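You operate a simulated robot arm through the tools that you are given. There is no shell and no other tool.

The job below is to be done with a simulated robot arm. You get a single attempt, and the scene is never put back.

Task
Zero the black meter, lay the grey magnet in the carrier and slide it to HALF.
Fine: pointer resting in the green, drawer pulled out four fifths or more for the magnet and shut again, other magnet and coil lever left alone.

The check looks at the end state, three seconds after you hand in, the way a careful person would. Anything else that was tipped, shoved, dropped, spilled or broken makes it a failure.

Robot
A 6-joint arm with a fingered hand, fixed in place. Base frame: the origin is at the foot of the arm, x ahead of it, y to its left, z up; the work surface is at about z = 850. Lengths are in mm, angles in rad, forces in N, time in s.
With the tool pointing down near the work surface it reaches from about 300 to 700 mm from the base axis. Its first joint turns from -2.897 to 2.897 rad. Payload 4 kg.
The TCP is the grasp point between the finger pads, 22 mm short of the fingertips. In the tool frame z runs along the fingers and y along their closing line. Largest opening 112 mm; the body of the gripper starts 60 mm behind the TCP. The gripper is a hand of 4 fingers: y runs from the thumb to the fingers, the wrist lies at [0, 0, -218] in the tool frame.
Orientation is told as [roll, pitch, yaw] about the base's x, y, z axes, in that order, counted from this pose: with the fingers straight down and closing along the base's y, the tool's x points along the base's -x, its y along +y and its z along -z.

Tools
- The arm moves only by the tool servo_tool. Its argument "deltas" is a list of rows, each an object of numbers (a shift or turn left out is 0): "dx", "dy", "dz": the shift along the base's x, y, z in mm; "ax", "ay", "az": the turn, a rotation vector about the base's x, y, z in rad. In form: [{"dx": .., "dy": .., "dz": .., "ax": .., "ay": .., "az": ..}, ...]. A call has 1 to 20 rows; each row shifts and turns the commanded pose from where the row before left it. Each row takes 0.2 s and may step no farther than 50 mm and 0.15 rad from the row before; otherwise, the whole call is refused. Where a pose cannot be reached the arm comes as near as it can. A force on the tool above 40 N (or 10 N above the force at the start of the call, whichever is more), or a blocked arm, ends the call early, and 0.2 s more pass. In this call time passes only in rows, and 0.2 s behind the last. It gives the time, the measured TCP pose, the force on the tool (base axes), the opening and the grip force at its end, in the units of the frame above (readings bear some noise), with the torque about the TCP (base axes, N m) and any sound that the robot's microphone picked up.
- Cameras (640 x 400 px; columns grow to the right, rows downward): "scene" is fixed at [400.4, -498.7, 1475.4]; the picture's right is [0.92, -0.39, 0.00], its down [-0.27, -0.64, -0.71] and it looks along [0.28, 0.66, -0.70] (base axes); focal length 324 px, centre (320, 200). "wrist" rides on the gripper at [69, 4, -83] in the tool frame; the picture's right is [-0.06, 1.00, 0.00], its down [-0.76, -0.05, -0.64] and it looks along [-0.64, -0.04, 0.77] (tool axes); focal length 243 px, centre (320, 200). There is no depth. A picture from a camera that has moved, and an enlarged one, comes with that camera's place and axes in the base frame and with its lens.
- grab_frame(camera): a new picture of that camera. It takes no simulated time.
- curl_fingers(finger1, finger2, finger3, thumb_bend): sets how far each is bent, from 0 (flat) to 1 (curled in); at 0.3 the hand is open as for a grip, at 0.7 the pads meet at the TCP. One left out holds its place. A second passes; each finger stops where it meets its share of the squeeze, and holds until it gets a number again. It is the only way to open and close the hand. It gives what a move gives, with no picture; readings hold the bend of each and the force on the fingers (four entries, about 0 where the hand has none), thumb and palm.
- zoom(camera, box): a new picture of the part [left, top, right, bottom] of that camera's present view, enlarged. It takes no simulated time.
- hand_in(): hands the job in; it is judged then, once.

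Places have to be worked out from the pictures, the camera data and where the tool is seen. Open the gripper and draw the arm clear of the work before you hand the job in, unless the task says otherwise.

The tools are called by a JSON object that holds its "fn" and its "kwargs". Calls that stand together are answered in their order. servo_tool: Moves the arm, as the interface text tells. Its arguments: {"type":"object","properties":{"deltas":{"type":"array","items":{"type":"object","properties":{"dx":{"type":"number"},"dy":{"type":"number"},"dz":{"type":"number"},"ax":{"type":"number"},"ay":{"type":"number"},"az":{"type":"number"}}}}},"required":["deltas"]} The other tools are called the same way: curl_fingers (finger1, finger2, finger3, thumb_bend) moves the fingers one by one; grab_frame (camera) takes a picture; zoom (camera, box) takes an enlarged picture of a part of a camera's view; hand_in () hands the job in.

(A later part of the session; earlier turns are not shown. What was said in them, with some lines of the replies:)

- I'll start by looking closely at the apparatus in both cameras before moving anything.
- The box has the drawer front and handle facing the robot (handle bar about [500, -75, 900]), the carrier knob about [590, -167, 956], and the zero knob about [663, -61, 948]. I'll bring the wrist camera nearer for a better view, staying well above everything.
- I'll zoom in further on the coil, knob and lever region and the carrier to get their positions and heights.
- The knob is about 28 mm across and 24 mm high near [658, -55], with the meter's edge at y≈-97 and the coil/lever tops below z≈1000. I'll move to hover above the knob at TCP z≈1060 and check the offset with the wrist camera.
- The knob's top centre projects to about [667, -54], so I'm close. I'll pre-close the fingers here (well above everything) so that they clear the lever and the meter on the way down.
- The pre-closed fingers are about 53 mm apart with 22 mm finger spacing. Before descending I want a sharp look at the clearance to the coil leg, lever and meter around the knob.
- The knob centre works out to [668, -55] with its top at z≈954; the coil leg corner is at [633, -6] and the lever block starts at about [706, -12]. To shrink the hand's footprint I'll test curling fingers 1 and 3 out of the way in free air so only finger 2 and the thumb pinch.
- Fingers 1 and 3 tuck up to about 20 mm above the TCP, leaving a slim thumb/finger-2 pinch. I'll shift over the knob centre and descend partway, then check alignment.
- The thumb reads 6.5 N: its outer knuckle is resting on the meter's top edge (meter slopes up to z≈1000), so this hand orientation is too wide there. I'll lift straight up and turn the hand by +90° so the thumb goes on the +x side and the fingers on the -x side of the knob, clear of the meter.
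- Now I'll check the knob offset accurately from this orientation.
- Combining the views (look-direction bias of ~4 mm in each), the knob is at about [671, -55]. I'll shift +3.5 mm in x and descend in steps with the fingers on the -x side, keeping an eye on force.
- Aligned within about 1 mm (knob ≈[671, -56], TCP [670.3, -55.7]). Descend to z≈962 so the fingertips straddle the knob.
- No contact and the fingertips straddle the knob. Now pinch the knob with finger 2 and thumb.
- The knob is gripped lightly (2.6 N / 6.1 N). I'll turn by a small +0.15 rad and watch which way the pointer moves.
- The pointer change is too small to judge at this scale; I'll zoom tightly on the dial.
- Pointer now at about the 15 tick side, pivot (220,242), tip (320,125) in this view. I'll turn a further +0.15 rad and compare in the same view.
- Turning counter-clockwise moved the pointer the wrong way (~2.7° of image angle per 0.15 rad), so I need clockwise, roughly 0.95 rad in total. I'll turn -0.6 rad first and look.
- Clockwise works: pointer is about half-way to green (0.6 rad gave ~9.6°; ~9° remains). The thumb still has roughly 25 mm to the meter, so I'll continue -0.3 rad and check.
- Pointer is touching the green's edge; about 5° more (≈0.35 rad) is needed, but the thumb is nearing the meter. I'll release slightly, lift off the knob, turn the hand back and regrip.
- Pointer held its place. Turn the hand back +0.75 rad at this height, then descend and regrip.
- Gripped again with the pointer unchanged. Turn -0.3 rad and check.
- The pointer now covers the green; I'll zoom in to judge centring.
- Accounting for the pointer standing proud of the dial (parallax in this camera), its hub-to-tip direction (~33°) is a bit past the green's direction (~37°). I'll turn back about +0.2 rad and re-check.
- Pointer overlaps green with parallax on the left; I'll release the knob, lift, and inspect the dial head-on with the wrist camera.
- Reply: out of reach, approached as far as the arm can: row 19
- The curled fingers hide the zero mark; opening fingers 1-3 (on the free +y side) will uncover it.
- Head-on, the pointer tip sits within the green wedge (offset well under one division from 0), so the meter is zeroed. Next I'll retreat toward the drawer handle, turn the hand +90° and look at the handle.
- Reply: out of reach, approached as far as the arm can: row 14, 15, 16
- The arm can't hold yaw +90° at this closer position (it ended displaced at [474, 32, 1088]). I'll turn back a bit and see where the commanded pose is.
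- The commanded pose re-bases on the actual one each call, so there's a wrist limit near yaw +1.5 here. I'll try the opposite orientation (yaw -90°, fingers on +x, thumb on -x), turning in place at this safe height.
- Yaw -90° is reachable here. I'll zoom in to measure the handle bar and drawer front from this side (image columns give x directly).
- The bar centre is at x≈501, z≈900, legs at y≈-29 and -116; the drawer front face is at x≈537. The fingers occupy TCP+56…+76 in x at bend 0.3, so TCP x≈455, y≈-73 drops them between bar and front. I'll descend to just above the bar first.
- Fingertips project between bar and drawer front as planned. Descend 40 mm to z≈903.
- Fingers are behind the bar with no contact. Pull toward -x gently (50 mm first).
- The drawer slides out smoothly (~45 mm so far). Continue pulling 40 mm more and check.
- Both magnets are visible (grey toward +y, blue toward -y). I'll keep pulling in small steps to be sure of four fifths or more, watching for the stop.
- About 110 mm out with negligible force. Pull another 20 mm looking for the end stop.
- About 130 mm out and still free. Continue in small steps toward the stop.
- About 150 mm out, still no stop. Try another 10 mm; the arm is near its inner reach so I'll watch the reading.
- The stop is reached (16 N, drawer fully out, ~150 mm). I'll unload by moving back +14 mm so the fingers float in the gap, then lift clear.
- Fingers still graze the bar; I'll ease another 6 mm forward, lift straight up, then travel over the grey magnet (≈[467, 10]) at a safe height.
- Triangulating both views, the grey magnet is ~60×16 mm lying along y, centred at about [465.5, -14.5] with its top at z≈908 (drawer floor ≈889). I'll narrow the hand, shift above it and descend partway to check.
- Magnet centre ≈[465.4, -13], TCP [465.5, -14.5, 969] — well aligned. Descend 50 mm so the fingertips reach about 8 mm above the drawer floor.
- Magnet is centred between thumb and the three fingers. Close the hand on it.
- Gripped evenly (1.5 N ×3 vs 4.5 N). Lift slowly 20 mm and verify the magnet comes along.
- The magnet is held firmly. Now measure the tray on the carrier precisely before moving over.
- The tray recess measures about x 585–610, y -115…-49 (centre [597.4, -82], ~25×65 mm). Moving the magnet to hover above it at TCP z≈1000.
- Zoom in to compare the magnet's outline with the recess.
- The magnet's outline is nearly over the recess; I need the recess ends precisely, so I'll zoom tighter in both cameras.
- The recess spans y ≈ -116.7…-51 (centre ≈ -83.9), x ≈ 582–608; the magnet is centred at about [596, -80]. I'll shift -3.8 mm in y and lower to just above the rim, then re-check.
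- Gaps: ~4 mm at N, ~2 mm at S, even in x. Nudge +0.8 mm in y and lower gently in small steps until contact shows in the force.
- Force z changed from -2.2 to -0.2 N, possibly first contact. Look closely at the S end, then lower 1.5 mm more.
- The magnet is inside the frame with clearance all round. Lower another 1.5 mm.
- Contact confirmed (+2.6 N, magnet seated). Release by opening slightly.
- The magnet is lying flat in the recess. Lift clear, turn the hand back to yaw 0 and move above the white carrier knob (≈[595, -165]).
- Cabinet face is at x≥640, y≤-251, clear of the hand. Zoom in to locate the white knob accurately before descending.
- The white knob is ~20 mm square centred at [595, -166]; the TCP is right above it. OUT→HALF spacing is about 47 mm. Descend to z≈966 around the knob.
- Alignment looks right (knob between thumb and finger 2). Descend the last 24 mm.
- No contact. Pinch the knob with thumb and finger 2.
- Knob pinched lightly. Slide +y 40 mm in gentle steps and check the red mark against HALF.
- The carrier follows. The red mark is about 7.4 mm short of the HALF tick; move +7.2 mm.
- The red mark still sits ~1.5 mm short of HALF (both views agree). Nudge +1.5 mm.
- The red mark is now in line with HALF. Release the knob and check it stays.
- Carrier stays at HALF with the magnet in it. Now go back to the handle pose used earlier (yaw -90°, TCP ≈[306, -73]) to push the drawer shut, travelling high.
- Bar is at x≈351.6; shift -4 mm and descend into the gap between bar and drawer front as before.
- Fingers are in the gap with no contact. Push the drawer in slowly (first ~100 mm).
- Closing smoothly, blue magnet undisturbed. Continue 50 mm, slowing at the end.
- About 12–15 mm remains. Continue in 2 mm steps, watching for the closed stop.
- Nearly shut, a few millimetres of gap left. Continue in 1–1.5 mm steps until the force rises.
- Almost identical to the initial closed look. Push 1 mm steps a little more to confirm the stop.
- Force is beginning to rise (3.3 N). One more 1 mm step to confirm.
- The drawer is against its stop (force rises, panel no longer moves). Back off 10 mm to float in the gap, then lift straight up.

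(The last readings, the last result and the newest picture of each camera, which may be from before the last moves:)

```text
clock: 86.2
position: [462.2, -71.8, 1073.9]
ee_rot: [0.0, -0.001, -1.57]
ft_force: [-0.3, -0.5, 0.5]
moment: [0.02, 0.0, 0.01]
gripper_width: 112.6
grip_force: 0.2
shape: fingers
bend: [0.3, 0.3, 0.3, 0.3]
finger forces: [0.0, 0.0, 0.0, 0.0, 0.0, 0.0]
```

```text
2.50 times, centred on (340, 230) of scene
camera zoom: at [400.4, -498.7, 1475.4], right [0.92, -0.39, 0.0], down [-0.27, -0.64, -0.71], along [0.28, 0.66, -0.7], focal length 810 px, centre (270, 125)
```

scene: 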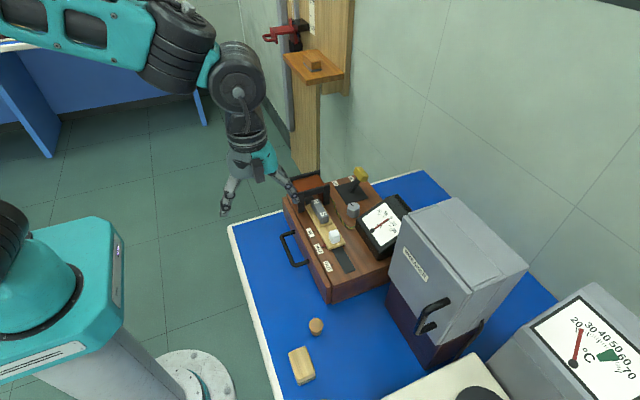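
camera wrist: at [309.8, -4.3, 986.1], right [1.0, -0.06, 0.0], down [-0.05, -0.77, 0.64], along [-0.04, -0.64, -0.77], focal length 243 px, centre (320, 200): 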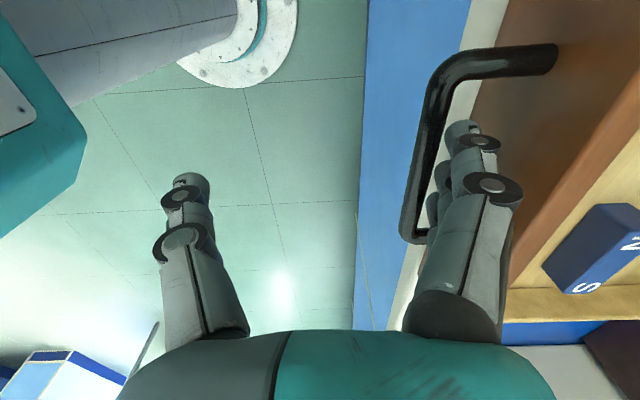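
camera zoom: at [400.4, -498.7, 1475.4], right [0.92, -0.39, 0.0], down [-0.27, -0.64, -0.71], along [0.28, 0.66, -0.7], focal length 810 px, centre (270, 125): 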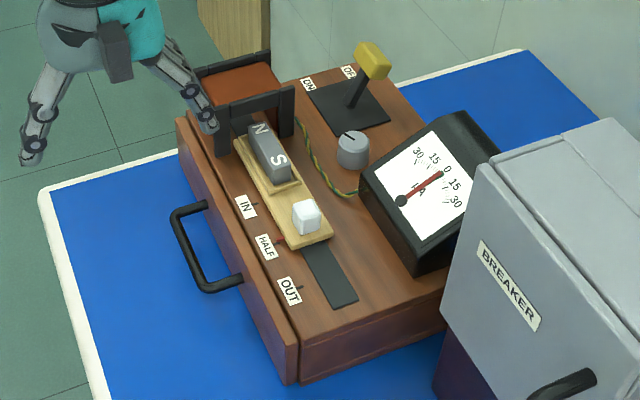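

Drawer, handle and box match their initial look. I'll turn back to yaw 0 and take a final head-on look at the dial and the carrier.

{"fn": "servo_tool", "kwargs": {"deltas": [{"az": 0.1428}, {"az": 0.1428}, {"az": 0.1428}, {"az": 0.1428}, {"az": 0.1428}, {"az": 0.1428}, {"az": 0.1428}, {"az": 0.1428}, {"az": 0.1428}, {"az": 0.1428}, {"az": 0.1428}, {"dx": 38, "dy": -22, "dz": 9}, {"dx": 38, "dy": -22, "dz": 9}, {"dx": 38, "dy": -22, "dz": 9}]}}

{"fn": "grab_frame", "kwargs": {"camera": "wrist"}}

{"fn": "zoom", "kwargs": {"camera": "wrist", "box": [260, 140, 400, 260]}}

```text
clock: 89.2
position: [573.7, -138.0, 1101.4]
ee_rot: [0.003, 0.001, 0.001]
ft_force: [0.5, -0.3, -0.3]
moment: [0.01, -0.03, 0.03]
gripper_width: 112.7
grip_force: 0.0
shape: fingers
bend: [0.3, 0.3, 0.3, 0.3]
finger forces: [0.1, 0.0, 0.0, 0.1, 0.0, 0.0]
```

```text
taken
camera wrist: at [505.7, -136.0, 1184.5], right [0.06, 1.0, 0.0], down [0.76, -0.05, 0.64], along [0.64, -0.04, -0.77], focal length 243 px, centre (320, 200)
```

wrist: 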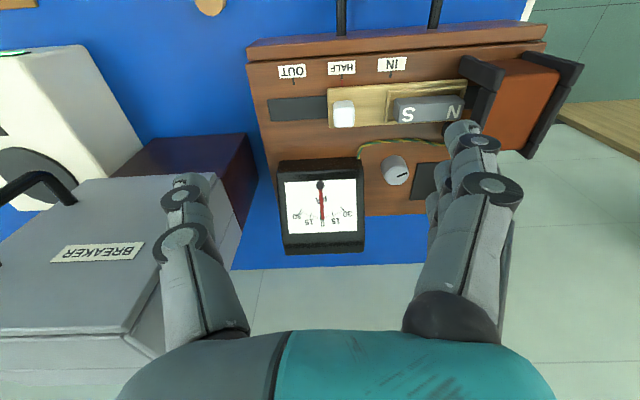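

```text
3.33 times, centred on (330, 200) of wrist
camera zoom: at [505.7, -136.0, 1184.5], right [0.06, 1.0, 0.0], down [0.76, -0.05, 0.64], along [0.64, -0.04, -0.77], focal length 809 px, centre (287, 200)
```

zoom: 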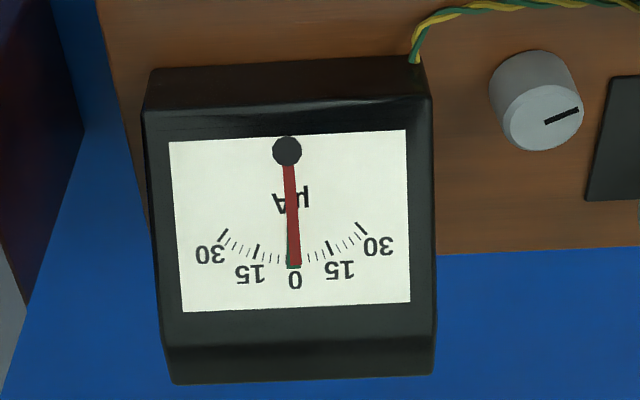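

{"fn": "zoom", "kwargs": {"camera": "wrist", "box": [300, 175, 350, 225]}}

{"fn": "zoom", "kwargs": {"camera": "wrist", "box": [260, 40, 480, 140]}}

{"fn": "zoom", "kwargs": {"camera": "scene", "box": [380, 208, 410, 238]}}

```text
8.00 times, centred on (325, 200) of wrist
camera zoom: at [505.7, -136.0, 1184.5], right [0.06, 1.0, 0.0], down [0.76, -0.05, 0.64], along [0.64, -0.04, -0.77], focal length 1941 px, centre (280, 200)
```

zoom: 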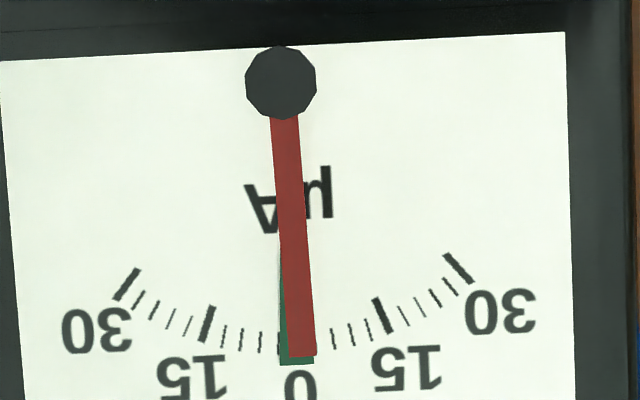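

```text
2.91 times, centred on (370, 90) of wrist
camera zoom: at [505.7, -136.0, 1184.5], right [0.06, 1.0, 0.0], down [0.76, -0.05, 0.64], along [0.64, -0.04, -0.77], focal length 706 px, centre (174, 520)
```

zoom: 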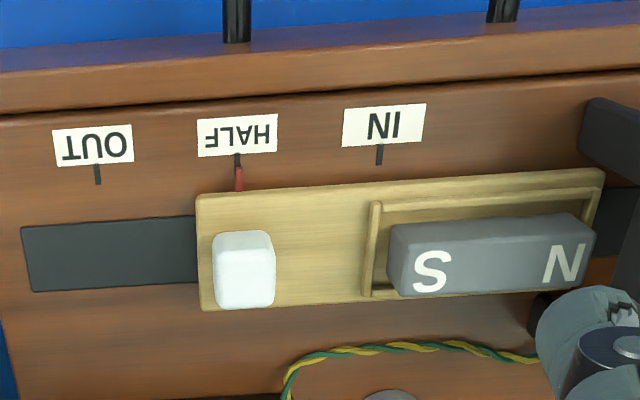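

```text
13.33 times, centred on (395, 223) of scene
camera zoom: at [400.4, -498.7, 1475.4], right [0.92, -0.39, 0.0], down [-0.27, -0.64, -0.71], along [0.28, 0.66, -0.7], focal length 4320 px, centre (-680, -107)
```

zoom: 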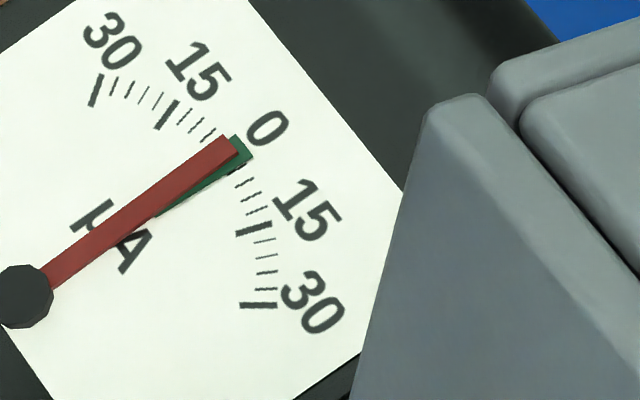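

Final checks: pointer within the green wedge (about 1 unit off centre vs ±2.5 green), red mark at HALF, magnet lying in the tray, drawer shut. Retreat the open hand clear of the work.

{"fn": "servo_tool", "kwargs": {"deltas": [{"dx": -20, "dy": -2, "dz": 30}, {"dx": -33, "dy": -8, "dz": 22}, {"dx": -33, "dy": -8, "dz": 22}, {"dx": -33, "dy": -8, "dz": 22}, {"dx": -33, "dy": -8, "dz": 20}, {"dx": -33, "dy": -8, "dz": 18}]}}

{"fn": "grab_frame", "kwargs": {"camera": "scene"}}

{"fn": "zoom", "kwargs": {"camera": "scene", "box": [260, 150, 420, 310]}}

{"fn": "grab_frame", "kwargs": {"camera": "wrist"}}

```text
clock: 90.6
position: [391.1, -181.1, 1233.6]
ee_rot: [0.002, 0.0, 0.002]
ft_force: [0.1, -0.2, -0.8]
moment: [-0.05, 0.04, 0.0]
gripper_width: 112.7
grip_force: 0.0
shape: fingers
bend: [0.3, 0.3, 0.3, 0.3]
finger forces: [0.1, 0.0, 0.1, 0.0, 0.0, 0.0]
```

```text
taken
```

scene: 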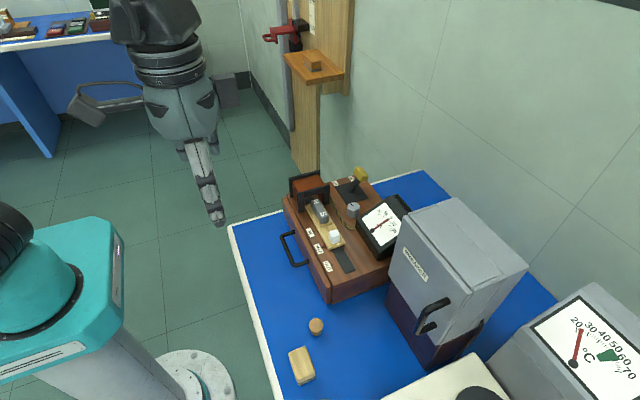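

```text
2.50 times, centred on (340, 230) of scene
camera zoom: at [400.4, -498.7, 1475.4], right [0.92, -0.39, 0.0], down [-0.27, -0.64, -0.71], along [0.28, 0.66, -0.7], focal length 810 px, centre (270, 125)
```

zoom: 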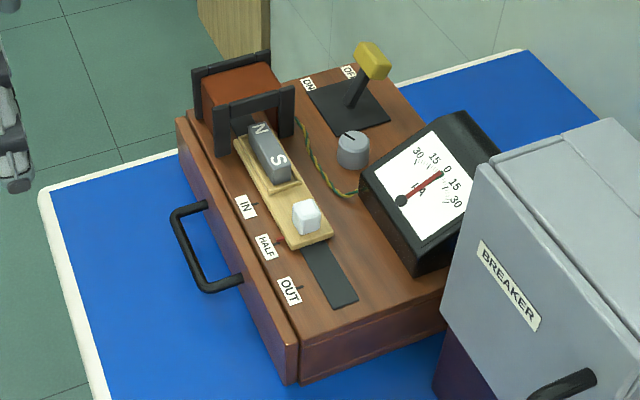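

```text
taken
camera wrist: at [321.4, -177.3, 1317.6], right [0.06, 1.0, 0.0], down [0.77, -0.05, 0.64], along [0.64, -0.04, -0.77], focal length 243 px, centre (320, 200)
```

wrist: 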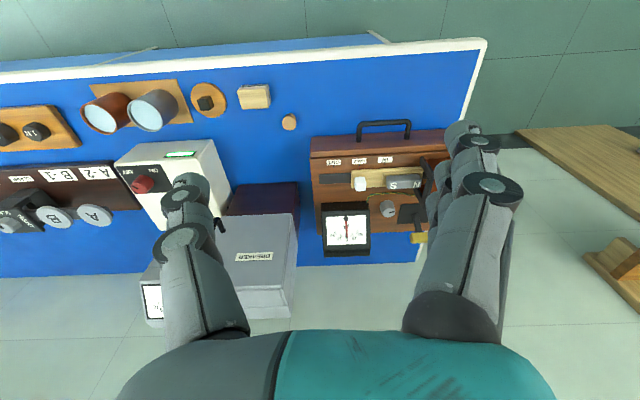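

The scene is in order: pointer in the green, grey magnet in the carrier at HALF, drawer shut with the blue magnet inside, lever untouched, everything else in place, and the arm clear with the hand open. Handing in.

{"fn": "hand_in", "kwargs": {}}

```text
The job is handed in.
```

The job is handed in. The end state, from the last camera views before I handed in:

- **Meter:** the pointer rests inside the green. It sits about 1 unit off zero, and the green reaches about 2.5 units either side.
- **Magnet and carrier:** the grey magnet lies flat in the carrier's tray. The carrier's red mark lines up with HALF.
- **Drawer:** I pulled it out to its stop, about 150 mm. After placing the magnet I pushed it shut until it met its stop.
- **Left alone:** I never touched the coil lever or the blue magnet, which is still in the drawer.

Early on, the thumb pressed the meter's top edge with about 6.5 N while I was lining up on the zero knob. I backed off straight away, and the meter showed no sign of having moved.

The hand is open and the arm is back near its starting position, clear of the work.
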